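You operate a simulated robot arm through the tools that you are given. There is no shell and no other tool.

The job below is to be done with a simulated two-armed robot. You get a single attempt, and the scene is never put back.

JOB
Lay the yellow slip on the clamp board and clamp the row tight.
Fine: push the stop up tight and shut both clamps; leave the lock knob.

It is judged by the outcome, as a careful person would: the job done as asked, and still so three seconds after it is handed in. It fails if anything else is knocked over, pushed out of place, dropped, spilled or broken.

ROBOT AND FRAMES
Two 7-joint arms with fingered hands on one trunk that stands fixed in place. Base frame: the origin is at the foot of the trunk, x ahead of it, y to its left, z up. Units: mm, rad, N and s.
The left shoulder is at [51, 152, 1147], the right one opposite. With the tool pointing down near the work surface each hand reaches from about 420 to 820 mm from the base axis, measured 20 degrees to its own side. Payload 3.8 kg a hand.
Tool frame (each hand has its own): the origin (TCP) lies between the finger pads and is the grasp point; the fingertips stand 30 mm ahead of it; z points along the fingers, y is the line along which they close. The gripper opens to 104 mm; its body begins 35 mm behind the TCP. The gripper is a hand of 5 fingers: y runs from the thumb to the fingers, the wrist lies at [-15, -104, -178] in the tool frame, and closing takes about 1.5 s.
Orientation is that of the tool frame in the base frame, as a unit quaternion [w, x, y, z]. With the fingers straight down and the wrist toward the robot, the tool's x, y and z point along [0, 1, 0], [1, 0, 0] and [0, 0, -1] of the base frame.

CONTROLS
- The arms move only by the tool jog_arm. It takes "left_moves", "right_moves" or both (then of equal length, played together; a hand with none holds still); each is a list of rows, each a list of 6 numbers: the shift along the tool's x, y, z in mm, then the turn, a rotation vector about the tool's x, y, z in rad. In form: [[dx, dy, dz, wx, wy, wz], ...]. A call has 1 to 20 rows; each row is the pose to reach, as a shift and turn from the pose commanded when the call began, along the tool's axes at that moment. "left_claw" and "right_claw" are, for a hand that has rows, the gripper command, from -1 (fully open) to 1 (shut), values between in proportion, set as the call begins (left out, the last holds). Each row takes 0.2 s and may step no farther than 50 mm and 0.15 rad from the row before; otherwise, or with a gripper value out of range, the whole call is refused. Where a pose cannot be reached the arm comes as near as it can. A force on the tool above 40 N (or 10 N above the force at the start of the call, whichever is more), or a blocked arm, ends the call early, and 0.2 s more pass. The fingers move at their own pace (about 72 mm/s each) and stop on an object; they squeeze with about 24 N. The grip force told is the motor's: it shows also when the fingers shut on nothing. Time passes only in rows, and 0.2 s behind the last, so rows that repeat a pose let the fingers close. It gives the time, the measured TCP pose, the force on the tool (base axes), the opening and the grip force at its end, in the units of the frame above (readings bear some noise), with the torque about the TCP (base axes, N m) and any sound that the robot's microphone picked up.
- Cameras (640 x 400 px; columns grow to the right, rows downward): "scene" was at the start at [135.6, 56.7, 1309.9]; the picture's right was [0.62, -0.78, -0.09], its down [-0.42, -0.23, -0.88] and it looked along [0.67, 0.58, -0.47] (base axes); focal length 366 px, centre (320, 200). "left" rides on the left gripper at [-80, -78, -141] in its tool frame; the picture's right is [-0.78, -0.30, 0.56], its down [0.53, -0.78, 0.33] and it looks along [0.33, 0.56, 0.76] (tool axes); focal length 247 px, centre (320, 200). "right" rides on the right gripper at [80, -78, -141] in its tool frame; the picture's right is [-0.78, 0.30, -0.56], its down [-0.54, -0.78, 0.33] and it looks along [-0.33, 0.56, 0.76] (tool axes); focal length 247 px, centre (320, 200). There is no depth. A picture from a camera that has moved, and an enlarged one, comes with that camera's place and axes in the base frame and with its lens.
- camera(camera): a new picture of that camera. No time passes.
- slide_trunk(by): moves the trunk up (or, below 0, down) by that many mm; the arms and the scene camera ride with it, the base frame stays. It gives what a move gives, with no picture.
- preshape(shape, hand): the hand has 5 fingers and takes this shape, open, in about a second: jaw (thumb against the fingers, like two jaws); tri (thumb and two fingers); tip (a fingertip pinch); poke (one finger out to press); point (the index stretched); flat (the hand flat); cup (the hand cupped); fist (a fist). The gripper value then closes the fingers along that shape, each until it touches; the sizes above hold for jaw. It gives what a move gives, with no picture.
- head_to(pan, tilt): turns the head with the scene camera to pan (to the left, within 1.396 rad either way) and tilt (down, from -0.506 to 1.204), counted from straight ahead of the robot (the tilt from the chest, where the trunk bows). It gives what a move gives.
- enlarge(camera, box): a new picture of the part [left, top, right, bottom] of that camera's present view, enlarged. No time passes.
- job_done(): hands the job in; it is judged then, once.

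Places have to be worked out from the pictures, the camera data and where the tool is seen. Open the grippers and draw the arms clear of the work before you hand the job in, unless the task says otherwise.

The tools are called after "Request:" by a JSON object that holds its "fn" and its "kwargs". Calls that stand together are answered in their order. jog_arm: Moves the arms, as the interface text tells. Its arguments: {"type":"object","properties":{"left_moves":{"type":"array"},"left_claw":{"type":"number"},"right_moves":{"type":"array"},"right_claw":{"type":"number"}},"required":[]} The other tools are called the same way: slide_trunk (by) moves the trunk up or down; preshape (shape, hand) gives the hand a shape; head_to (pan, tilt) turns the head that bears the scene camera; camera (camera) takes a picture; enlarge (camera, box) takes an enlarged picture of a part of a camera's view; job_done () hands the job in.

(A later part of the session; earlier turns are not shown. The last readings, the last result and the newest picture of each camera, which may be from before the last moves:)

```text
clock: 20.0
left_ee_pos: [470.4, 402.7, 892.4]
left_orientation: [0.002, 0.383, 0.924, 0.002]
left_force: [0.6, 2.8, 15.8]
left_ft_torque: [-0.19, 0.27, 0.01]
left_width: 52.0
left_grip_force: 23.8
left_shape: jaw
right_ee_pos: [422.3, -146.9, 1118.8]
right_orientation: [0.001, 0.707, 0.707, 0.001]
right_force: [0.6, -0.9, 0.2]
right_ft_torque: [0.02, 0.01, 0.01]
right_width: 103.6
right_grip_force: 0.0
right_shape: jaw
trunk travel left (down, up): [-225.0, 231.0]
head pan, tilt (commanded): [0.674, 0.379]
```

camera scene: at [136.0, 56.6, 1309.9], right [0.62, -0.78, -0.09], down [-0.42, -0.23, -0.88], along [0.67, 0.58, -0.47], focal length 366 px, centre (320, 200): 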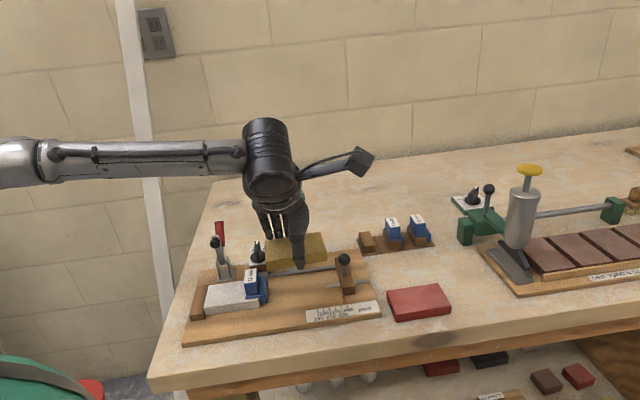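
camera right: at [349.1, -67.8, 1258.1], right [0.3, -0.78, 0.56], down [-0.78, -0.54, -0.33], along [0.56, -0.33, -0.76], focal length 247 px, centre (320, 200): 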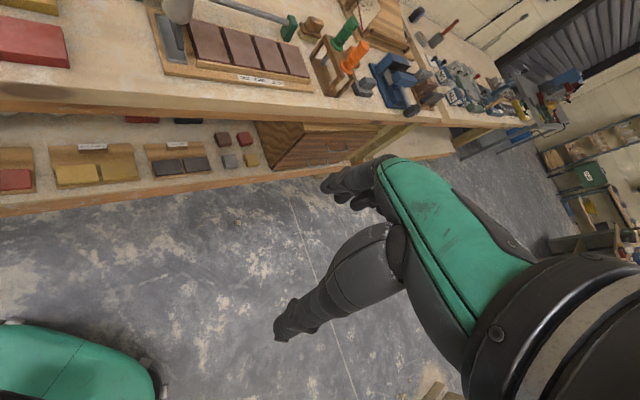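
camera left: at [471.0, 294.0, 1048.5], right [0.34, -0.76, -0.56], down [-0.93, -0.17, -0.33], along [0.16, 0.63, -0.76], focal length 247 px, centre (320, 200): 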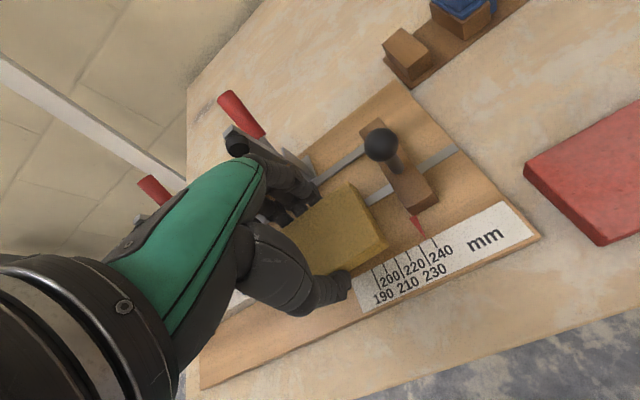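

The slip rests on the board (16 N at z 892). I ease up 2 mm and open the hand moderately to about 66 mm.

Request:
{"fn": "jog_arm", "kwargs": {"left_moves": [[0, 0, -2, 0, 0, 0], [0, 0, -2, 0, 0, 0]]}}

Request:
{"fn": "jog_arm", "kwargs": {"left_moves": [[0, 0, 0, 0, 0, 0], [0, 0, 0, 0, 0, 0], [0, 0, 0, 0, 0, 0], [0, 0, 0, 0, 0, 0]], "left_claw": -0.27}}

Request:
{"fn": "enlarge", "kwargs": {"camera": "scene", "box": [170, 200, 400, 350]}}

Request:
{"fn": "camera", "kwargs": {"camera": "left"}}

```text
clock: 20.6
left_ee_pos: [469.2, 401.1, 892.7]
left_orientation: [0.001, 0.382, 0.924, 0.0]
left_force: [3.0, 2.3, 9.7]
left_ft_torque: [0.14, -0.12, -0.05]
left_width: 52.4
left_grip_force: 23.8
left_shape: jaw
right_ee_pos: [423.7, -148.1, 1118.4]
right_orientation: [-0.001, 0.707, 0.707, 0.0]
right_force: [-0.3, 0.7, 0.0]
right_ft_torque: [0.0, -0.03, -0.01]
right_width: 103.9
right_grip_force: 0.1
right_shape: jaw
trunk travel left (down, up): [-225.0, 231.0]
head pan, tilt (commanded): [0.674, 0.379]
```

```text
clock: 21.6
left_ee_pos: [468.1, 403.8, 892.4]
left_orientation: [0.0, 0.383, 0.924, 0.001]
left_force: [-1.3, -1.0, 5.4]
left_ft_torque: [0.11, -0.12, -0.01]
left_width: 65.0
left_grip_force: 0.1
left_shape: jaw
right_ee_pos: [424.7, -147.9, 1118.5]
right_orientation: [-0.001, 0.707, 0.707, 0.001]
right_force: [1.0, -0.5, 0.8]
right_ft_torque: [-0.02, 0.0, -0.01]
right_width: 103.8
right_grip_force: 0.0
right_shape: jaw
trunk travel left (down, up): [-225.0, 231.0]
head pan, tilt (commanded): [0.674, 0.379]
```

```text
2.67 times, centred on (285, 275) of scene
camera zoom: at [134.8, 55.8, 1310.0], right [0.62, -0.78, -0.09], down [-0.42, -0.23, -0.88], along [0.67, 0.58, -0.47], focal length 975 px, centre (413, 0)
```

zoom: 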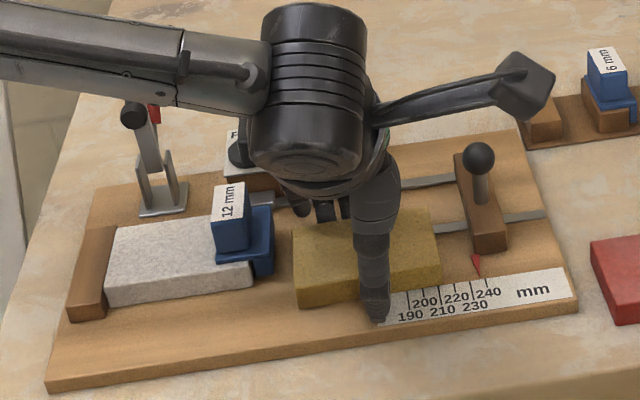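

```text
taken
camera left: at [469.2, 293.2, 1033.8], right [0.34, -0.76, -0.56], down [-0.93, -0.17, -0.33], along [0.16, 0.63, -0.76], focal length 247 px, centre (320, 200)
```

left: 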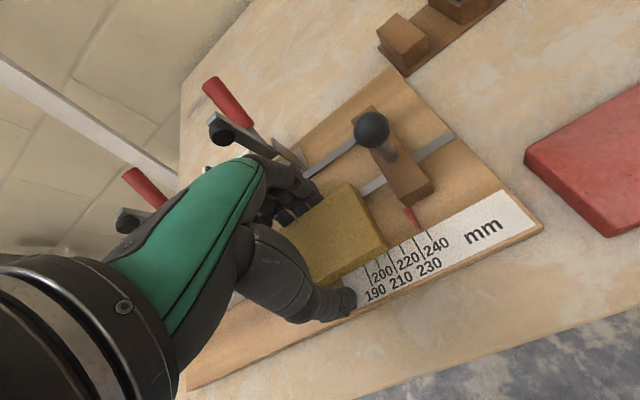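

The slip lies on the board, about 29 mm forward of the row line. I lift the hand straight up, then will close it and push the slip back with the finger backs.

Request:
{"fn": "jog_arm", "kwargs": {"left_moves": [[0, 0, -8, 0, 0, 0], [0, 0, -20, 0, 0, 0], [0, 0, -40, 0, 0, 0], [0, 0, -60, 0, 0, 0], [0, 0, -60, 0, 0, 0]]}}

Request:
{"fn": "enlarge", "kwargs": {"camera": "scene", "box": [170, 200, 400, 350]}}

```text
clock: 22.8
left_ee_pos: [469.1, 403.5, 953.9]
left_orientation: [0.0, 0.383, 0.924, -0.001]
left_force: [-0.6, -1.1, 0.0]
left_ft_torque: [0.01, -0.01, 0.01]
left_width: 65.6
left_grip_force: 0.0
left_shape: jaw
right_ee_pos: [426.0, -147.1, 1117.5]
right_orientation: [0.0, 0.708, 0.706, 0.0]
right_force: [-0.9, 0.2, -0.4]
right_ft_torque: [0.03, -0.05, -0.06]
right_width: 103.7
right_grip_force: 0.0
right_shape: jaw
trunk travel left (down, up): [-225.0, 231.0]
head pan, tilt (commanded): [0.674, 0.379]
```

```text
2.67 times, centred on (285, 275) of scene
camera zoom: at [135.8, 56.6, 1309.9], right [0.62, -0.78, -0.09], down [-0.42, -0.23, -0.88], along [0.67, 0.58, -0.47], focal length 975 px, centre (413, 0)
```

zoom: 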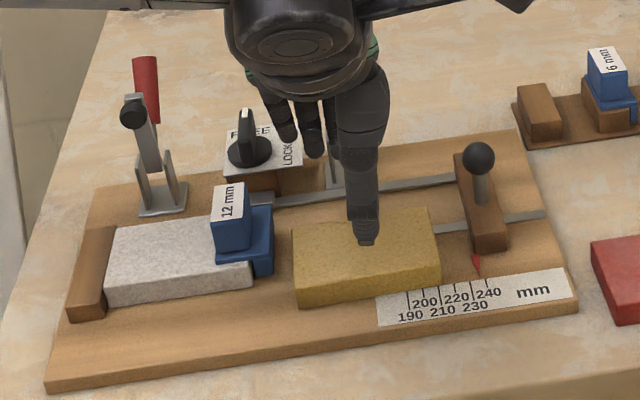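

The slip stayed put. I move forward toward the bench front while closing the hand fully, then look at the closed shape.

Request:
{"fn": "jog_arm", "kwargs": {"left_moves": [[0, -5, -15, 0, 0, 0], [-6, -25, -15, 0, 0, 0], [-12, -45, -15, 0, 0, 0], [-17, -60, -15, 0, 0, 0], [-17, -60, -15, 0, 0, 0], [-17, -60, -15, 0, 0, 0], [-17, -60, -15, 0, 0, 0], [-17, -60, -15, 0, 0, 0]], "left_claw": 1.0}}

Request:
{"fn": "camera", "kwargs": {"camera": "left"}}

Request:
{"fn": "enlarge", "kwargs": {"camera": "scene", "box": [170, 180, 400, 350]}}

```text
clock: 24.6
left_ee_pos: [439.5, 350.1, 968.2]
left_orientation: [0.0, 0.383, 0.924, 0.0]
left_force: [1.1, -0.2, 0.8]
left_ft_torque: [-0.01, 0.01, 0.0]
left_width: 0.0
left_grip_force: 24.5
left_shape: jaw
right_ee_pos: [425.9, -146.3, 1118.5]
right_orientation: [0.0, 0.707, 0.707, 0.0]
right_force: [-0.5, -0.7, -0.3]
right_ft_torque: [0.02, -0.01, -0.01]
right_width: 103.7
right_grip_force: 0.1
right_shape: jaw
trunk travel left (down, up): [-225.0, 231.0]
head pan, tilt (commanded): [0.674, 0.379]
```

```text
taken
camera left: at [439.5, 240.2, 1109.5], right [0.34, -0.76, -0.56], down [-0.93, -0.17, -0.33], along [0.16, 0.63, -0.76], focal length 247 px, centre (320, 200)
```

left: 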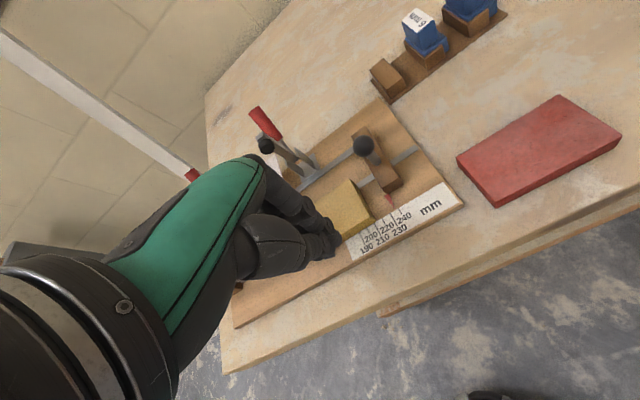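

```text
2.35 times, centred on (285, 265) of scene
camera zoom: at [135.6, 56.6, 1309.9], right [0.62, -0.78, -0.09], down [-0.42, -0.23, -0.88], along [0.67, 0.58, -0.47], focal length 860 px, centre (402, 47)
```

zoom: 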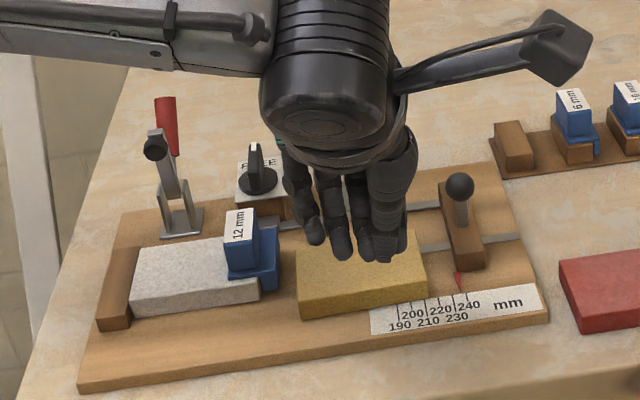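

The closed fingers hang in front of the slip. I descend to just above board level and check.

Request:
{"fn": "jog_arm", "kwargs": {"left_moves": [[0, 0, 15, 0, 0, 0], [0, 0, 30, 0, 0, 0], [0, 0, 45, 0, 0, 0], [0, 0, 58, 0, 0, 0], [0, 0, 63, 0, 0, 0]]}}

Request:
{"fn": "camera", "kwargs": {"camera": "left"}}

Request:
{"fn": "enlarge", "kwargs": {"camera": "scene", "box": [230, 220, 370, 340]}}

```text
clock: 25.8
left_ee_pos: [440.5, 350.8, 903.9]
left_orientation: [0.0, 0.382, 0.924, -0.001]
left_force: [1.2, 0.2, -0.2]
left_ft_torque: [-0.02, 0.02, 0.03]
left_width: 0.0
left_grip_force: 23.8
left_shape: jaw
right_ee_pos: [425.6, -146.2, 1116.6]
right_orientation: [-0.001, 0.707, 0.707, 0.0]
right_force: [0.2, -0.4, -0.5]
right_ft_torque: [0.01, 0.02, 0.01]
right_width: 103.8
right_grip_force: 0.1
right_shape: jaw
trunk travel left (down, up): [-225.0, 231.0]
head pan, tilt (commanded): [0.674, 0.379]
```

```text
taken
camera left: at [440.2, 240.3, 1046.7], right [0.34, -0.76, -0.56], down [-0.93, -0.17, -0.33], along [0.16, 0.63, -0.76], focal length 247 px, centre (320, 200)
```

left: 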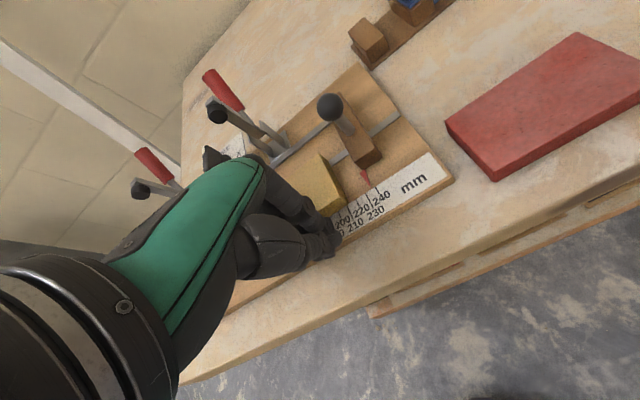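

```text
3.33 times, centred on (300, 280) of scene
camera zoom: at [135.6, 56.6, 1309.9], right [0.62, -0.78, -0.09], down [-0.42, -0.23, -0.88], along [0.67, 0.58, -0.47], focal length 1218 px, centre (387, -67)
```

zoom: 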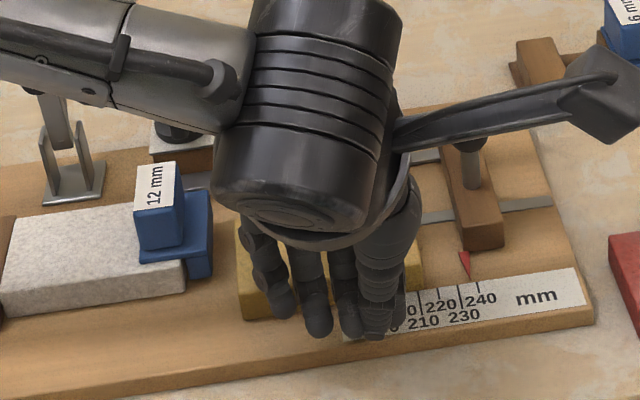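

The finger row is centred on the slip's front edge. I lower to z≈897 and push 20 mm back (+y of the tool), watching force.

Request:
{"fn": "jog_arm", "kwargs": {"left_moves": [[0, 0, 4, 0, 0, 0], [0, 0, 7, 0, 0, 0]]}}

Request:
{"fn": "jog_arm", "kwargs": {"left_moves": [[0, 4, 0, 0, 0, 0], [0, 8, 0, 0, 0, 0], [0, 12, 0, 0, 0, 0], [0, 16, 0, 0, 0, 0], [0, 20, 0, 0, 0, 0]]}}

Request:
{"fn": "enlarge", "kwargs": {"camera": "scene", "box": [170, 200, 400, 350]}}

Request:
{"fn": "enlarge", "kwargs": {"camera": "left", "box": [180, 60, 460, 280]}}

```text
clock: 26.4
left_ee_pos: [439.6, 351.1, 897.4]
left_orientation: [0.0, 0.383, 0.924, 0.0]
left_force: [0.7, -0.6, -0.1]
left_ft_torque: [0.0, 0.03, 0.01]
left_width: 0.0
left_grip_force: 24.0
left_shape: jaw
right_ee_pos: [425.5, -148.2, 1117.1]
right_orientation: [0.0, 0.707, 0.707, 0.0]
right_force: [-0.3, -0.1, -0.2]
right_ft_torque: [0.0, -0.02, 0.02]
right_width: 104.0
right_grip_force: 0.0
right_shape: jaw
trunk travel left (down, up): [-225.0, 231.0]
head pan, tilt (commanded): [0.674, 0.379]
```

```text
clock: 27.6
left_ee_pos: [452.6, 363.9, 898.0]
left_orientation: [0.0, 0.383, 0.924, 0.0]
left_force: [-1.1, -0.3, 1.0]
left_ft_torque: [-0.02, -0.02, 0.0]
left_width: 0.0
left_grip_force: 23.8
left_shape: jaw
right_ee_pos: [425.3, -147.1, 1117.2]
right_orientation: [0.001, 0.707, 0.707, 0.001]
right_force: [0.3, -0.2, -0.3]
right_ft_torque: [-0.01, 0.02, 0.01]
right_width: 103.8
right_grip_force: 0.0
right_shape: jaw
trunk travel left (down, up): [-225.0, 231.0]
head pan, tilt (commanded): [0.674, 0.379]
```

```text
2.67 times, centred on (285, 275) of scene
camera zoom: at [135.3, 56.4, 1310.0], right [0.62, -0.78, -0.09], down [-0.42, -0.23, -0.88], along [0.67, 0.58, -0.47], focal length 975 px, centre (413, 0)
```

zoom: 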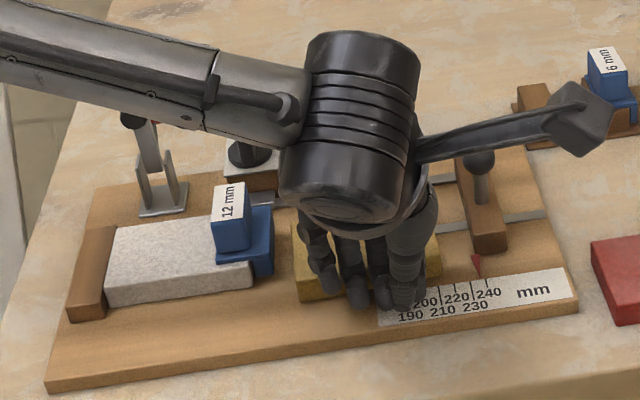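

```text
1.82 times, centred on (320, 170) of left
camera zoom: at [453.6, 253.4, 1038.7], right [0.34, -0.76, -0.56], down [-0.93, -0.17, -0.33], along [0.16, 0.63, -0.76], focal length 449 px, centre (320, 254)
```

zoom: 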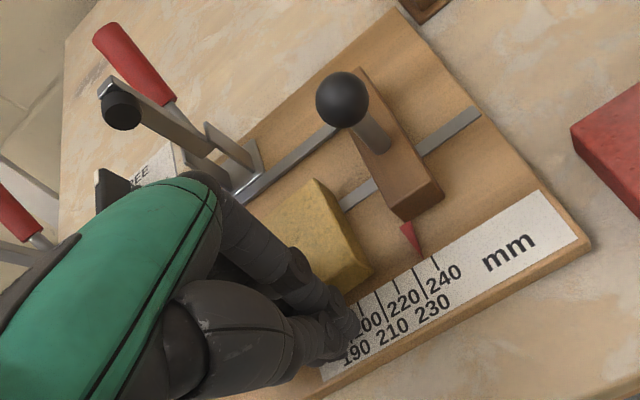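

No contact force yet. I push another 14 mm and check again.

Request:
{"fn": "jog_arm", "kwargs": {"left_moves": [[0, 3, 0, 0, 0, 0], [0, 6, 0, 0, 0, 0], [0, 9, 0, 0, 0, 0], [0, 12, 0, 0, 0, 0], [0, 14, 0, 0, 0, 0]]}}

Request:
{"fn": "enlarge", "kwargs": {"camera": "scene", "box": [170, 200, 400, 350]}}

Request:
{"fn": "enlarge", "kwargs": {"camera": "left", "box": [180, 60, 460, 280]}}

```text
clock: 28.8
left_ee_pos: [462.3, 374.0, 897.6]
left_orientation: [0.0, 0.382, 0.924, 0.0]
left_force: [-0.7, -0.8, 0.8]
left_ft_torque: [0.05, 0.01, 0.02]
left_width: 0.0
left_grip_force: 24.2
left_shape: jaw
right_ee_pos: [424.8, -148.0, 1117.7]
right_orientation: [0.0, 0.707, 0.707, 0.0]
right_force: [-0.3, -0.1, -0.7]
right_ft_torque: [-0.01, 0.05, 0.01]
right_width: 103.6
right_grip_force: 0.0
right_shape: jaw
trunk travel left (down, up): [-225.0, 231.0]
head pan, tilt (commanded): [0.674, 0.379]
```

```text
2.67 times, centred on (285, 275) of scene
camera zoom: at [135.3, 56.3, 1310.0], right [0.62, -0.78, -0.09], down [-0.42, -0.23, -0.88], along [0.67, 0.58, -0.47], focal length 975 px, centre (413, 0)
```

zoom: 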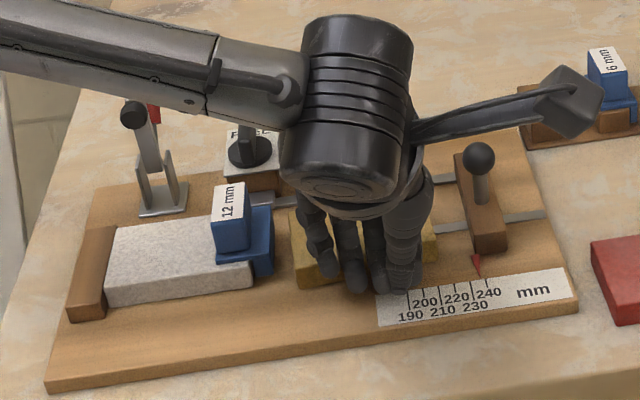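

```text
1.82 times, centred on (320, 170) of left
camera zoom: at [462.8, 263.3, 1039.1], right [0.34, -0.76, -0.56], down [-0.93, -0.17, -0.33], along [0.16, 0.63, -0.76], focal length 449 px, centre (320, 254)
```

zoom: 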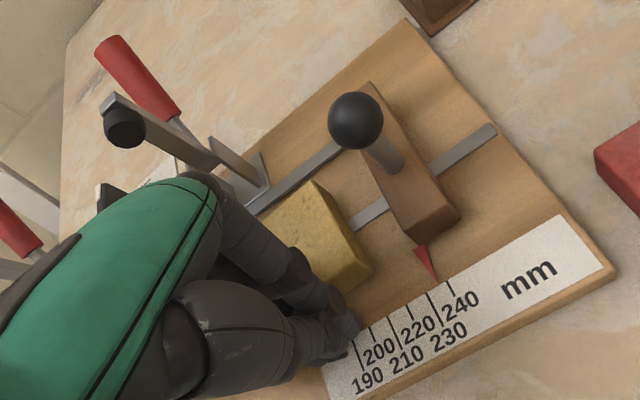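

The slip has moved back and is nearly in line with the white slip's front edge; about 4–5 mm more. I push 4 mm further and zoom in.

Request:
{"fn": "jog_arm", "kwargs": {"left_moves": [[0, 2, 0, 0, 0, 0], [0, 4, 0, 0, 0, 0]]}}

Request:
{"fn": "enlarge", "kwargs": {"camera": "scene", "box": [200, 240, 350, 330]}}

```text
clock: 29.4
left_ee_pos: [465.8, 376.8, 896.9]
left_orientation: [-0.001, 0.383, 0.924, -0.001]
left_force: [-0.7, -1.5, 1.5]
left_ft_torque: [0.05, 0.01, 0.0]
left_width: 0.0
left_grip_force: 23.9
left_shape: jaw
right_ee_pos: [424.5, -147.5, 1117.3]
right_orientation: [0.0, 0.707, 0.707, 0.0]
right_force: [-0.2, -0.2, 0.2]
right_ft_torque: [0.0, 0.0, 0.01]
right_width: 103.8
right_grip_force: 0.1
right_shape: jaw
trunk travel left (down, up): [-225.0, 231.0]
head pan, tilt (commanded): [0.674, 0.379]
```

```text
4.27 times, centred on (275, 285) of scene
camera zoom: at [135.1, 56.2, 1310.0], right [0.62, -0.78, -0.09], down [-0.42, -0.23, -0.88], along [0.67, 0.58, -0.47], focal length 1560 px, centre (512, -163)
```

zoom: 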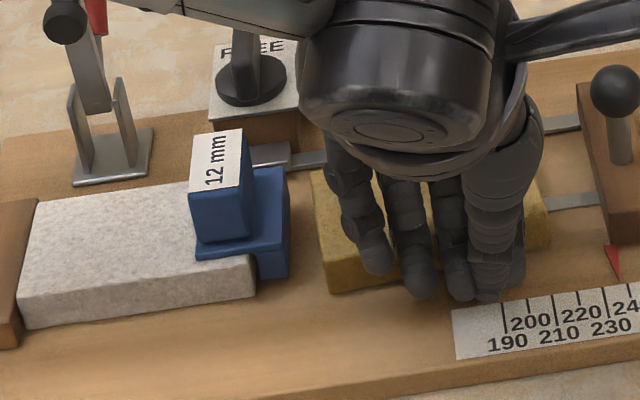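

The slip's left end is about 3 mm forward of the line and it may be slightly rotated. I back off and lift the hand a bit to see the whole slip.

Request:
{"fn": "jog_arm", "kwargs": {"left_moves": [[0, -10, 0, 0, 0, 0], [0, -30, -10, 0, 0, 0], [0, -60, -30, 0, 0, 0], [0, -90, -60, 0, 0, 0]]}}

Request:
{"fn": "enlarge", "kwargs": {"camera": "scene", "box": [180, 220, 400, 350]}}

Request:
{"fn": "enlarge", "kwargs": {"camera": "left", "box": [180, 60, 460, 280]}}

```text
clock: 30.4
left_ee_pos: [402.8, 310.0, 958.5]
left_orientation: [0.0, 0.382, 0.924, 0.001]
left_force: [0.1, 0.5, 1.0]
left_ft_torque: [0.01, 0.0, 0.0]
left_width: 0.0
left_grip_force: 24.0
left_shape: jaw
right_ee_pos: [423.7, -147.3, 1117.1]
right_orientation: [-0.001, 0.707, 0.707, 0.0]
right_force: [0.0, 0.3, 0.7]
right_ft_torque: [0.02, -0.03, 0.02]
right_width: 104.1
right_grip_force: 0.0
right_shape: jaw
trunk travel left (down, up): [-225.0, 231.0]
head pan, tilt (commanded): [0.674, 0.379]
```

```text
2.91 times, centred on (290, 285) of scene
camera zoom: at [134.9, 55.7, 1310.1], right [0.62, -0.78, -0.09], down [-0.42, -0.23, -0.88], along [0.67, 0.58, -0.47], focal length 1063 px, centre (407, -47)
```

zoom: 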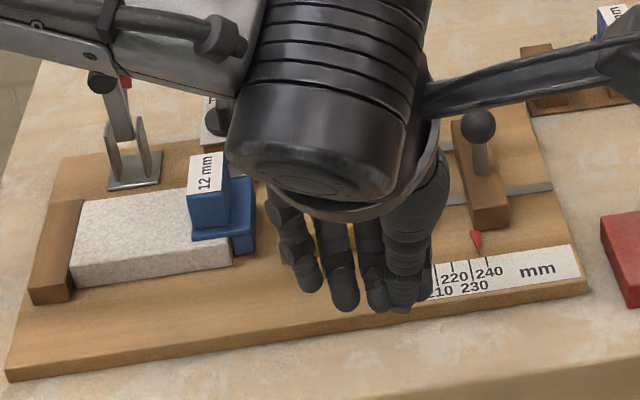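

```text
1.82 times, centred on (320, 170) of left
camera zoom: at [402.3, 200.6, 1099.1], right [0.34, -0.76, -0.56], down [-0.93, -0.17, -0.33], along [0.16, 0.63, -0.76], focal length 449 px, centre (320, 254)
```

zoom: 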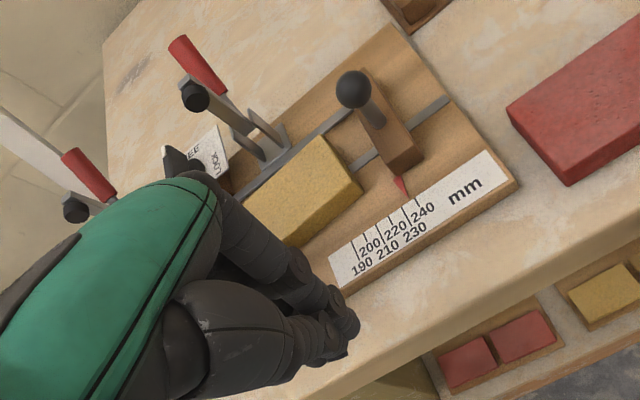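

The hand blocks the scene camera from here. I move it up and to the right, out of the line of sight, to check the slip's position and angle.

Request:
{"fn": "jog_arm", "kwargs": {"left_moves": [[0, 0, -30, 0, 0, 0], [-25, 0, -50, 0, 0, 0], [-55, 5, -60, 0, 0, 0], [-85, 15, -60, 0, 0, 0], [-115, 25, -60, 0, 0, 0], [-145, 40, -60, 0, 0, 0], [-175, 55, -60, 0, 0, 0]]}}

Request:
{"fn": "enlarge", "kwargs": {"camera": "scene", "box": [180, 220, 400, 350]}}

Request:
{"fn": "camera", "kwargs": {"camera": "left"}}

Request:
{"fn": "camera", "kwargs": {"camera": "scene"}}

```text
clock: 32.0
left_ee_pos: [566.2, 228.1, 1016.4]
left_orientation: [-0.001, 0.382, 0.924, 0.0]
left_force: [-0.1, 0.3, -0.1]
left_ft_torque: [-0.01, 0.0, 0.01]
left_width: 0.0
left_grip_force: 23.6
left_shape: jaw
right_ee_pos: [426.2, -146.8, 1116.5]
right_orientation: [-0.001, 0.707, 0.707, -0.001]
right_force: [0.2, 0.3, -1.2]
right_ft_torque: [0.01, -0.01, 0.02]
right_width: 103.7
right_grip_force: 0.0
right_shape: jaw
trunk travel left (down, up): [-225.0, 231.0]
head pan, tilt (commanded): [0.674, 0.379]
```

```text
2.91 times, centred on (290, 285) of scene
camera zoom: at [137.0, 56.0, 1309.7], right [0.62, -0.78, -0.09], down [-0.42, -0.23, -0.88], along [0.67, 0.58, -0.47], focal length 1063 px, centre (407, -47)
```

zoom: 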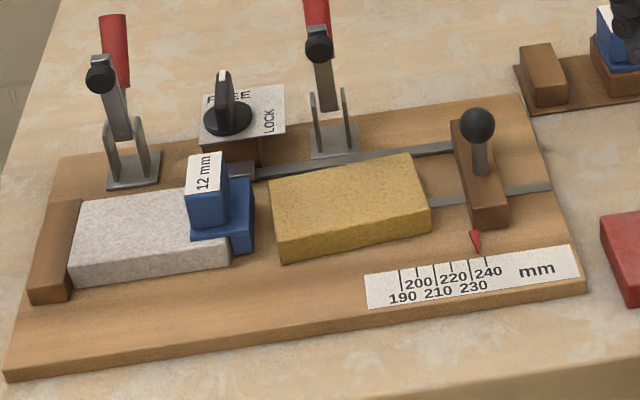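

```text
taken
camera left: at [566.8, 118.5, 1157.8], right [0.34, -0.76, -0.56], down [-0.93, -0.17, -0.33], along [0.16, 0.63, -0.76], focal length 247 px, centre (320, 200)
```

left: 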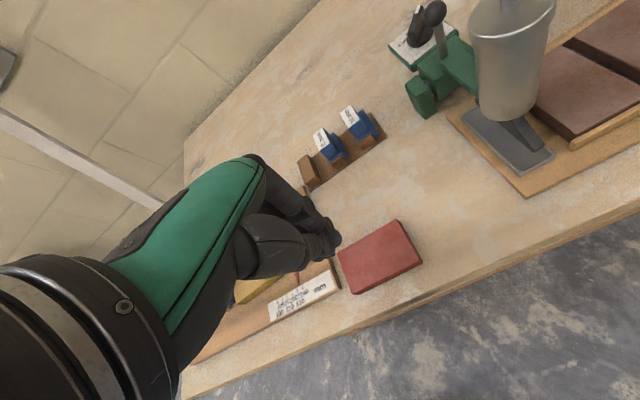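

```text
taken
camera scene: at [137.0, 56.0, 1309.7], right [0.62, -0.78, -0.09], down [-0.42, -0.23, -0.88], along [0.67, 0.58, -0.47], focal length 366 px, centre (320, 200)
```

scene: 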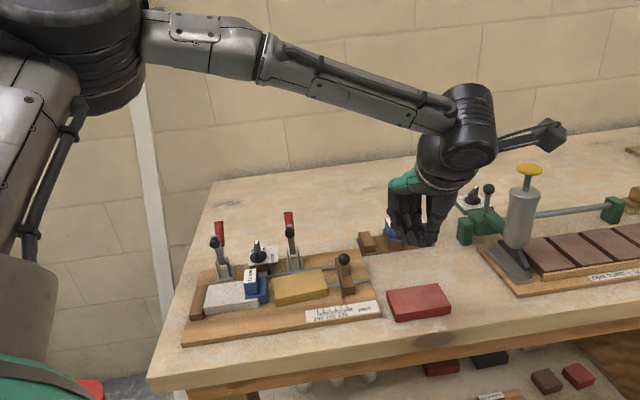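

The yellow slip now sits in the row at the right depth, rotated by roughly 3–4°, which the flat faces of the clip and the stop should square up when pushed tight. I bring the closed hand down to the right of the stop, where the yellow slip used to lie.

Request:
{"fn": "jog_arm", "kwargs": {"left_moves": [[10, 25, 0, 0, 0, 0], [20, 50, 0, 0, 0, 0], [31, 74, 0, 0, 0, 0], [31, 74, 30, 0, 0, 0], [31, 74, 60, 0, 0, 0], [31, 74, 90, 0, 0, 0]]}}

Request:
{"fn": "camera", "kwargs": {"camera": "left"}}

Request:
{"fn": "enlarge", "kwargs": {"camera": "scene", "box": [320, 200, 460, 330]}}

```text
clock: 33.4
left_ee_pos: [594.9, 300.5, 929.2]
left_orientation: [0.0, 0.384, 0.924, 0.001]
left_force: [0.2, 1.0, 0.0]
left_ft_torque: [0.0, -0.02, 0.01]
left_width: 0.1
left_grip_force: 23.7
left_shape: jaw
right_ee_pos: [425.5, -146.3, 1117.6]
right_orientation: [0.0, 0.706, 0.708, 0.0]
right_force: [0.6, 1.2, -0.7]
right_ft_torque: [0.01, 0.01, -0.03]
right_width: 103.8
right_grip_force: 0.0
right_shape: jaw
trunk travel left (down, up): [-225.0, 231.0]
head pan, tilt (commanded): [0.674, 0.379]
```

```text
taken
camera left: at [596.9, 191.3, 1069.5], right [0.34, -0.76, -0.56], down [-0.93, -0.17, -0.33], along [0.16, 0.63, -0.76], focal length 247 px, centre (320, 200)
```

left: 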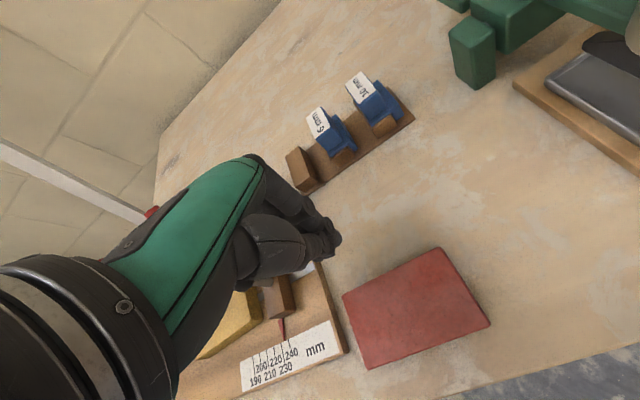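

```text
3.08 times, centred on (390, 265) of scene
camera zoom: at [136.2, 56.8, 1309.8], right [0.62, -0.78, -0.09], down [-0.42, -0.23, -0.88], along [0.67, 0.58, -0.47], focal length 1125 px, centre (105, 0)
```

zoom: 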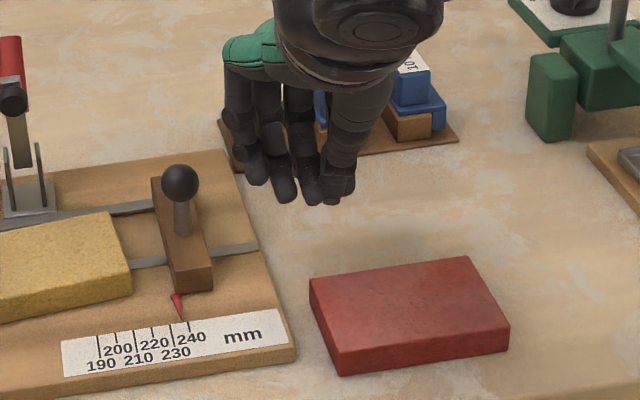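

The pinky side of the hand is about 16 mm right of the stop's knob and at its depth. I lower to z≈900 and push left (tool +x) 40 mm in gentle rows.

Request:
{"fn": "jog_arm", "kwargs": {"left_moves": [[0, 0, 10, 0, 0, 0], [0, 0, 20, 0, 0, 0], [0, 0, 29, 0, 0, 0]]}}

Request:
{"fn": "jog_arm", "kwargs": {"left_moves": [[4, 0, 0, 0, 0, 0], [8, 0, 0, 0, 0, 0], [12, 0, 0, 0, 0, 0], [16, 0, 0, 0, 0, 0], [20, 0, 0, 0, 0, 0], [24, 0, 0, 0, 0, 0], [28, 0, 0, 0, 0, 0]]}}

Request:
{"fn": "enlarge", "kwargs": {"camera": "scene", "box": [220, 210, 420, 340]}}

```text
clock: 34.2
left_ee_pos: [595.7, 302.7, 898.3]
left_orientation: [0.001, 0.382, 0.924, 0.0]
left_force: [0.3, -0.9, 0.1]
left_ft_torque: [0.01, 0.0, -0.01]
left_width: 0.2
left_grip_force: 24.0
left_shape: jaw
right_ee_pos: [424.6, -146.7, 1117.6]
right_orientation: [0.001, 0.707, 0.707, 0.0]
right_force: [-1.1, 0.3, 0.3]
right_ft_torque: [0.02, 0.02, -0.01]
right_width: 103.5
right_grip_force: 0.0
right_shape: jaw
trunk travel left (down, up): [-225.0, 231.0]
head pan, tilt (commanded): [0.674, 0.379]
```

```text
clock: 35.8
left_ee_pos: [574.0, 322.4, 898.7]
left_orientation: [0.0, 0.383, 0.924, 0.0]
left_force: [4.0, -1.9, 2.1]
left_ft_torque: [0.08, 0.1, -0.17]
left_width: 0.0
left_grip_force: 24.3
left_shape: jaw
right_ee_pos: [425.3, -148.2, 1116.9]
right_orientation: [0.0, 0.707, 0.707, 0.0]
right_force: [0.2, -0.3, -0.3]
right_ft_torque: [-0.02, 0.02, 0.03]
right_width: 103.7
right_grip_force: 0.0
right_shape: jaw
trunk travel left (down, up): [-225.0, 231.0]
head pan, tilt (commanded): [0.674, 0.379]
```

```text
3.08 times, centred on (320, 275) of scene
camera zoom: at [136.1, 56.4, 1309.9], right [0.62, -0.78, -0.09], down [-0.42, -0.23, -0.88], along [0.67, 0.58, -0.47], focal length 1125 px, centre (320, -31)
```

zoom: 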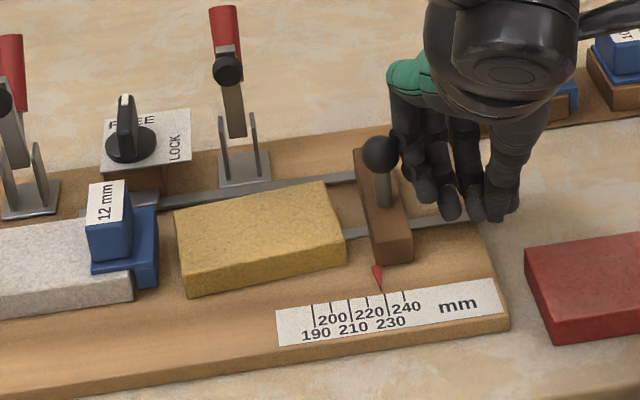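

The stop is moving (pointer near 233) with about 4–5 N of drag. I continue pushing 24 mm.

Request:
{"fn": "jog_arm", "kwargs": {"left_moves": [[4, 0, 0, 0, 0, 0], [8, 0, 0, 0, 0, 0], [12, 0, 0, 0, 0, 0], [16, 0, 0, 0, 0, 0], [20, 0, 0, 0, 0, 0], [24, 0, 0, 0, 0, 0]]}}

Request:
{"fn": "enlarge", "kwargs": {"camera": "scene", "box": [220, 210, 420, 340]}}

```text
clock: 37.2
left_ee_pos: [557.3, 340.4, 897.6]
left_orientation: [0.0, 0.382, 0.924, 0.0]
left_force: [3.0, -2.1, 2.0]
left_ft_torque: [0.16, 0.13, -0.09]
left_width: 0.0
left_grip_force: 23.9
left_shape: jaw
right_ee_pos: [424.3, -147.0, 1116.3]
right_orientation: [-0.001, 0.707, 0.707, 0.0]
right_force: [-0.1, 0.1, -0.5]
right_ft_torque: [0.0, -0.01, 0.02]
right_width: 103.9
right_grip_force: 0.0
right_shape: jaw
trunk travel left (down, up): [-225.0, 231.0]
head pan, tilt (commanded): [0.674, 0.379]
```

```text
3.08 times, centred on (320, 275) of scene
camera zoom: at [135.8, 56.2, 1309.9], right [0.62, -0.78, -0.09], down [-0.42, -0.23, -0.88], along [0.67, 0.58, -0.47], focal length 1125 px, centre (320, -31)
```

zoom: 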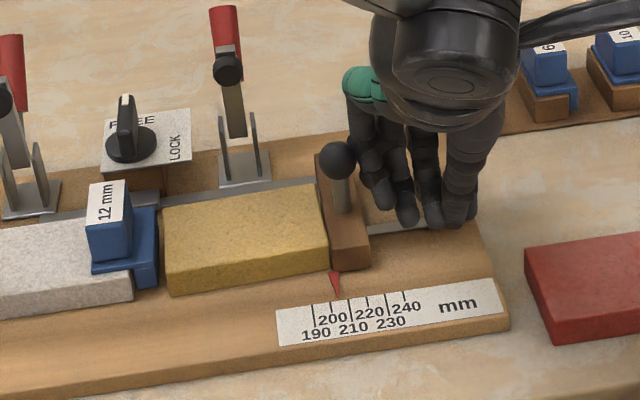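

The pointer is near 204 and the slip has squared up against the stop, with a few mm left to the clip. I continue in 2 mm rows and watch the force.

Request:
{"fn": "jog_arm", "kwargs": {"left_moves": [[2, 0, 0, 0, 0, 0], [4, 0, 0, 0, 0, 0], [6, 0, 0, 0, 0, 0]]}}

Request:
{"fn": "enlarge", "kwargs": {"camera": "scene", "box": [220, 230, 370, 330]}}

```text
clock: 38.0
left_ee_pos: [554.6, 342.4, 897.0]
left_orientation: [0.0, 0.383, 0.924, 0.0]
left_force: [3.1, -1.6, 1.1]
left_ft_torque: [0.09, 0.12, -0.14]
left_width: 0.0
left_grip_force: 23.8
left_shape: jaw
right_ee_pos: [425.7, -146.9, 1117.2]
right_orientation: [-0.001, 0.707, 0.707, 0.0]
right_force: [0.7, -0.8, -0.6]
right_ft_torque: [-0.02, -0.02, -0.01]
right_width: 103.6
right_grip_force: 0.0
right_shape: jaw
trunk travel left (down, up): [-225.0, 231.0]
head pan, tilt (commanded): [0.674, 0.379]
```

```text
4.00 times, centred on (295, 280) of scene
camera zoom: at [136.1, 56.2, 1309.9], right [0.62, -0.78, -0.09], down [-0.42, -0.23, -0.88], along [0.67, 0.58, -0.47], focal length 1462 px, centre (420, -120)
```

zoom: 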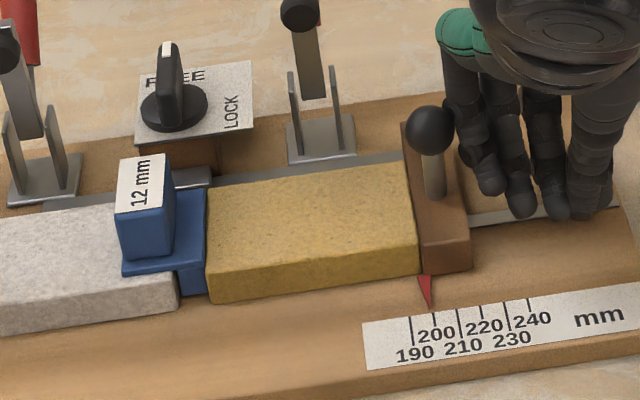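

The slip is now right up at the clip and aligned with the white slip; the force is still only the sliding drag. I continue slowly until it tightens.

Request:
{"fn": "jog_arm", "kwargs": {"left_moves": [[1.5, 0, 0, 0, 0, 0], [3, 0, 0, 0, 0, 0]]}}

Request:
{"fn": "jog_arm", "kwargs": {"left_moves": [[1.5, 0, 0, 0, 0, 0], [3, 0, 0, 0, 0, 0]]}}

Request:
{"fn": "enlarge", "kwargs": {"camera": "scene", "box": [220, 230, 370, 330]}}

```text
clock: 38.6
left_ee_pos: [550.8, 345.9, 898.1]
left_orientation: [0.0, 0.382, 0.924, 0.001]
left_force: [3.4, -2.4, 0.6]
left_ft_torque: [0.06, 0.07, -0.11]
left_width: 0.0
left_grip_force: 24.0
left_shape: jaw
right_ee_pos: [425.8, -147.7, 1117.6]
right_orientation: [0.0, 0.707, 0.707, 0.0]
right_force: [-0.8, -0.1, -0.7]
right_ft_torque: [-0.02, -0.03, -0.01]
right_width: 103.5
right_grip_force: 0.0
right_shape: jaw
trunk travel left (down, up): [-225.0, 231.0]
head pan, tilt (commanded): [0.674, 0.379]
```

```text
clock: 39.2
left_ee_pos: [550.4, 346.1, 897.7]
left_orientation: [0.0, 0.384, 0.923, 0.0]
left_force: [4.6, -3.9, -1.1]
left_ft_torque: [0.02, 0.09, -0.15]
left_width: 0.1
left_grip_force: 24.0
left_shape: jaw
right_ee_pos: [426.2, -147.5, 1116.4]
right_orientation: [-0.001, 0.707, 0.707, 0.001]
right_force: [-1.3, 0.3, 1.3]
right_ft_torque: [0.02, 0.0, 0.01]
right_width: 103.5
right_grip_force: 0.0
right_shape: jaw
trunk travel left (down, up): [-225.0, 231.0]
head pan, tilt (commanded): [0.674, 0.379]
```

```text
4.00 times, centred on (295, 280) of scene
camera zoom: at [136.9, 55.9, 1309.8], right [0.62, -0.78, -0.09], down [-0.42, -0.23, -0.88], along [0.67, 0.58, -0.47], focal length 1462 px, centre (420, -120)
```

zoom: 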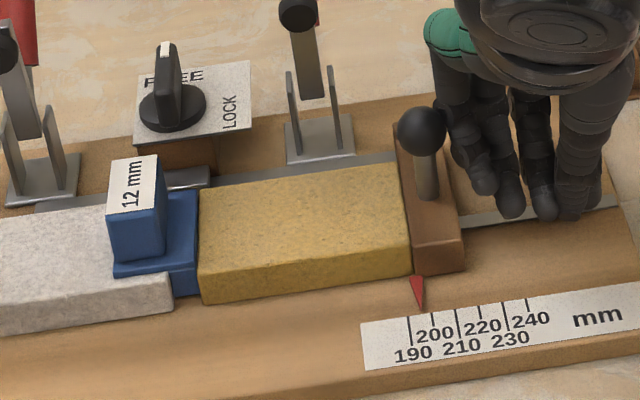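

Force is now rising to 6 N and the pointer is near 193. I press further until it is firmly tight.

Request:
{"fn": "jog_arm", "kwargs": {"left_moves": [[1.5, 0, 0, 0, 0, 0], [3, 0, 0, 0, 0, 0]]}}

Request:
{"fn": "jog_arm", "kwargs": {"left_moves": [[1.5, 0, 0, 0, 0, 0], [3, 0, 0, 0, 0, 0]]}}

Request:
{"fn": "enlarge", "kwargs": {"camera": "scene", "box": [180, 230, 370, 330]}}

```text
clock: 39.8
left_ee_pos: [549.4, 347.8, 899.0]
left_orientation: [0.0, 0.384, 0.923, 0.0]
left_force: [9.4, -7.0, -0.9]
left_ft_torque: [0.15, 0.22, -0.28]
left_width: 0.0
left_grip_force: 23.7
left_shape: jaw
right_ee_pos: [427.1, -149.0, 1117.4]
right_orientation: [-0.001, 0.707, 0.707, 0.0]
right_force: [-0.3, 0.0, 0.2]
right_ft_torque: [-0.02, 0.01, -0.02]
right_width: 103.8
right_grip_force: 0.1
right_shape: jaw
trunk travel left (down, up): [-225.0, 231.0]
head pan, tilt (commanded): [0.674, 0.379]
```

```text
clock: 40.4
left_ee_pos: [547.6, 351.1, 899.3]
left_orientation: [0.0, 0.383, 0.924, 0.0]
left_force: [15.2, -9.6, 2.2]
left_ft_torque: [0.26, 0.36, -0.42]
left_width: 0.2
left_grip_force: 23.8
left_shape: jaw
right_ee_pos: [427.6, -149.3, 1117.2]
right_orientation: [-0.001, 0.707, 0.707, 0.0]
right_force: [0.9, -0.3, 0.0]
right_ft_torque: [0.04, 0.02, 0.0]
right_width: 103.8
right_grip_force: 0.0
right_shape: jaw
trunk travel left (down, up): [-225.0, 231.0]
head pan, tilt (commanded): [0.674, 0.379]
```

```text
3.37 times, centred on (275, 280) of scene
camera zoom: at [138.3, 54.8, 1309.8], right [0.62, -0.78, -0.09], down [-0.42, -0.23, -0.88], along [0.67, 0.58, -0.47], focal length 1231 px, centre (472, -70)
```

zoom: 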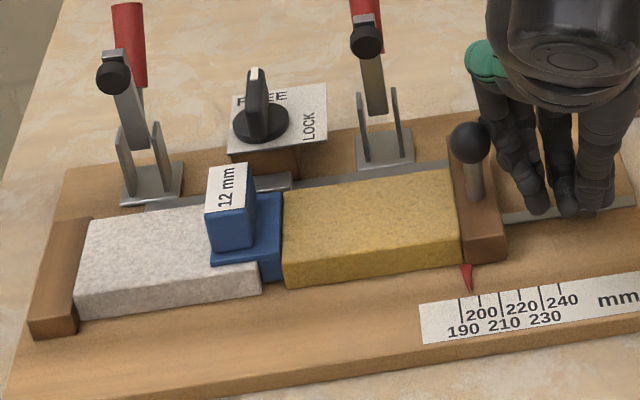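

The push is firm at about 18 N with the pointer at about 194, and white slip, clip, yellow slip and stop are in contact. I back off to the right, then lift clear.

Request:
{"fn": "jog_arm", "kwargs": {"left_moves": [[-5, 0, 0, 0, 0, 0], [-15, 0, 0, 0, 0, 0], [-30, 0, 0, 0, 0, 0], [-40, 0, -20, 0, 0, 0], [-40, 0, -50, 0, 0, 0], [-40, 0, -90, 0, 0, 0], [-40, 0, -130, 0, 0, 0], [-40, 0, -170, 0, 0, 0]]}}

Request:
{"fn": "enlarge", "kwargs": {"camera": "scene", "box": [180, 200, 370, 330]}}

Request:
{"fn": "camera", "kwargs": {"camera": "left"}}

```text
clock: 42.2
left_ee_pos: [571.7, 322.7, 1069.8]
left_orientation: [0.0, 0.382, 0.924, 0.0]
left_force: [0.2, 0.0, -0.3]
left_ft_torque: [-0.02, -0.01, 0.0]
left_width: 0.0
left_grip_force: 23.6
left_shape: jaw
right_ee_pos: [424.0, -147.9, 1117.7]
right_orientation: [0.0, 0.707, 0.707, 0.0]
right_force: [0.1, 0.1, 1.5]
right_ft_torque: [-0.01, -0.01, 0.0]
right_width: 103.8
right_grip_force: 0.0
right_shape: jaw
trunk travel left (down, up): [-225.0, 231.0]
head pan, tilt (commanded): [0.674, 0.379]
```

```text
3.08 times, centred on (275, 265) of scene
camera zoom: at [134.9, 56.2, 1310.1], right [0.62, -0.78, -0.09], down [-0.42, -0.23, -0.88], along [0.67, 0.58, -0.47], focal length 1125 px, centre (458, 0)
```

zoom: 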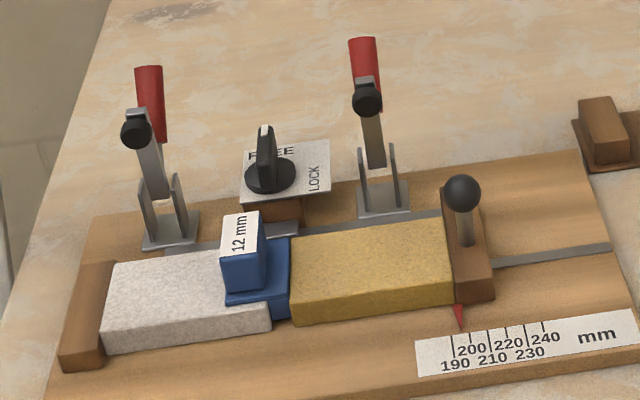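

```text
taken
camera left: at [573.2, 212.6, 1211.0], right [0.34, -0.76, -0.56], down [-0.93, -0.17, -0.33], along [0.16, 0.63, -0.76], focal length 247 px, centre (320, 200)
```

left: 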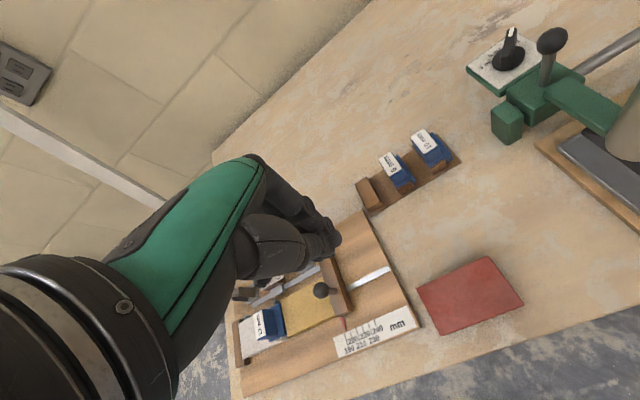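

The row stays tight with the pointer at about 194. For the clamp levers I want a narrow tool that avoids the lock knob, so I set the left hand to "point" here in free air and look at it.

Request:
{"fn": "preshape", "kwargs": {"hand": "left", "shape": "point"}}

Request:
{"fn": "camera", "kwargs": {"camera": "left"}}

Request:
{"fn": "enlarge", "kwargs": {"camera": "scene", "box": [320, 100, 520, 260]}}

```text
clock: 43.1
left_ee_pos: [572.6, 322.7, 1067.9]
left_orientation: [0.0, 0.383, 0.924, 0.0]
left_force: [0.3, -0.1, 0.0]
left_ft_torque: [0.01, 0.0, 0.0]
left_width: 0.0
left_grip_force: 0.1
left_shape: point
right_ee_pos: [425.3, -146.5, 1117.3]
right_orientation: [0.0, 0.707, 0.707, 0.0]
right_force: [-0.4, -0.4, 0.1]
right_ft_torque: [0.0, 0.0, 0.0]
right_width: 103.7
right_grip_force: 0.1
right_shape: jaw
trunk travel left (down, up): [-225.0, 231.0]
head pan, tilt (commanded): [0.674, 0.379]
```

```text
taken
camera left: at [574.1, 213.0, 1209.8], right [0.34, -0.76, -0.56], down [-0.93, -0.17, -0.33], along [0.16, 0.63, -0.76], focal length 247 px, centre (320, 200)
```

left: 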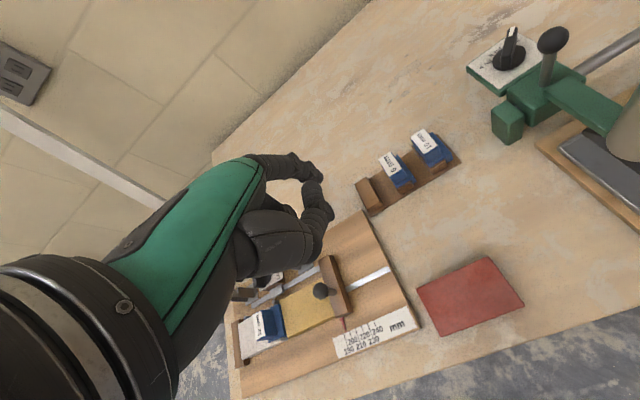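

```text
2.50 times, centred on (420, 180) of scene
camera zoom: at [135.7, 56.6, 1309.9], right [0.62, -0.78, -0.09], down [-0.42, -0.23, -0.88], along [0.67, 0.58, -0.47], focal length 914 px, centre (70, 250)
```

zoom: 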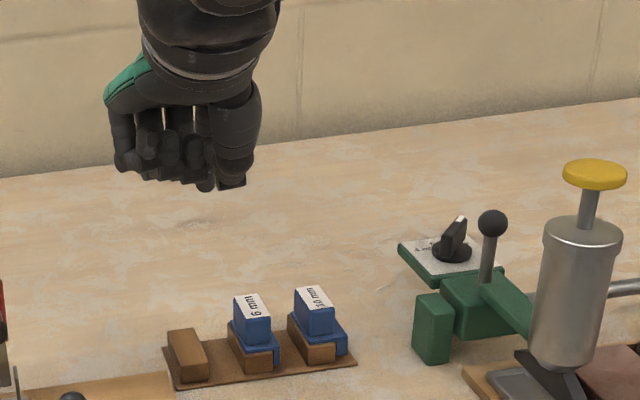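

I zoom in on the hand in the "point" shape to see where the index ends.

Request:
{"fn": "enlarge", "kwargs": {"camera": "left", "box": [220, 120, 380, 290]}}

Request:
{"fn": "enlarge", "kwargs": {"camera": "scene", "box": [350, 120, 430, 190]}}

```text
2.35 times, centred on (300, 205) of left
camera zoom: at [574.1, 213.0, 1209.8], right [0.34, -0.76, -0.56], down [-0.93, -0.17, -0.33], along [0.16, 0.63, -0.76], focal length 581 px, centre (367, 188)
```

zoom: 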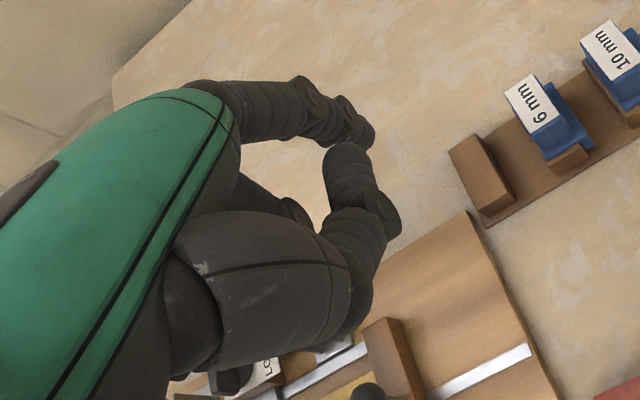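

```text
5.71 times, centred on (390, 155) of scene
camera zoom: at [135.7, 56.6, 1309.9], right [0.62, -0.78, -0.09], down [-0.42, -0.23, -0.88], along [0.67, 0.58, -0.47], focal length 2089 px, centre (-80, 457)
```

zoom: 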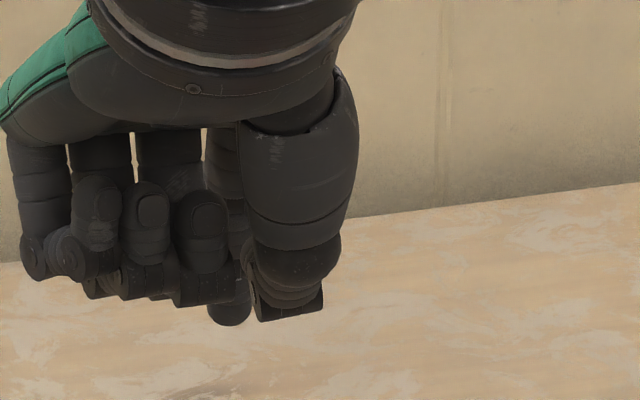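

The index in "point" barely projects below the folded fingers, so it's not useful; a closed jaw is the better pusher. I return to "jaw", close it, and carry the hand at z≈1070 to behind clamp 2's handle (u≈42, v≈812).

Request:
{"fn": "preshape", "kwargs": {"hand": "left", "shape": "jaw"}}

Request:
{"fn": "jog_arm", "kwargs": {"left_moves": [[17, 22, 0, 0, 0, 0], [34, 45, 0, 0, 0, 0], [51, 68, 0, 0, 0, 0], [68, 91, 0, 0, 0, 0], [85, 114, 0, 0, 0, 0], [102, 137, 0, 0, 0, 0], [119, 160, 0, 0, 0, 0], [135, 179, 0, 0, 0, 0], [135, 179, 0, 0, 0, 0]], "left_claw": 1.0}}

Request:
{"fn": "camera", "kwargs": {"camera": "scene"}}

Request:
{"fn": "camera", "kwargs": {"camera": "left"}}

```text
clock: 44.0
left_ee_pos: [573.4, 322.8, 1067.8]
left_orientation: [0.0, 0.383, 0.924, 0.001]
left_force: [0.3, -0.3, -0.8]
left_ft_torque: [0.02, -0.02, -0.04]
left_width: 103.7
left_grip_force: 0.1
left_shape: jaw
right_ee_pos: [424.6, -147.0, 1117.8]
right_orientation: [0.001, 0.707, 0.707, 0.0]
right_force: [-0.1, 0.2, -0.1]
right_ft_torque: [0.04, -0.02, -0.01]
right_width: 103.6
right_grip_force: 0.1
right_shape: jaw
trunk travel left (down, up): [-225.0, 231.0]
head pan, tilt (commanded): [0.674, 0.379]
```

```text
clock: 46.0
left_ee_pos: [604.6, 545.7, 1069.1]
left_orientation: [0.0, 0.382, 0.924, 0.0]
left_force: [-0.6, 1.0, -0.2]
left_ft_torque: [-0.03, 0.0, -0.01]
left_width: 0.0
left_grip_force: 24.4
left_shape: jaw
right_ee_pos: [424.8, -147.5, 1118.0]
right_orientation: [0.0, 0.707, 0.707, 0.0]
right_force: [1.7, 0.3, -0.3]
right_ft_torque: [-0.03, -0.04, -0.01]
right_width: 103.6
right_grip_force: 0.1
right_shape: jaw
trunk travel left (down, up): [-225.0, 231.0]
head pan, tilt (commanded): [0.674, 0.379]
```

```text
taken
camera scene: at [135.6, 56.3, 1310.0], right [0.62, -0.78, -0.09], down [-0.42, -0.23, -0.88], along [0.67, 0.58, -0.47], focal length 366 px, centre (320, 200)
```

scene: 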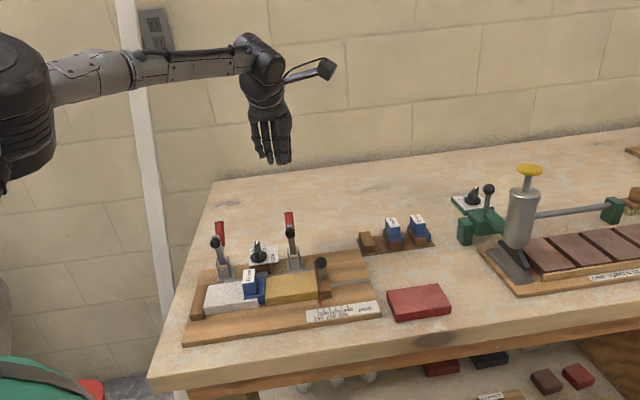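

```text
taken
camera left: at [605.7, 435.7, 1210.5], right [0.34, -0.76, -0.56], down [-0.93, -0.17, -0.33], along [0.16, 0.63, -0.76], focal length 247 px, centre (320, 200)
```

left: 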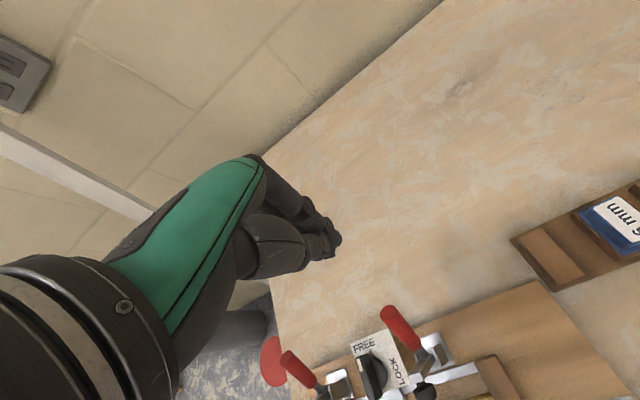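

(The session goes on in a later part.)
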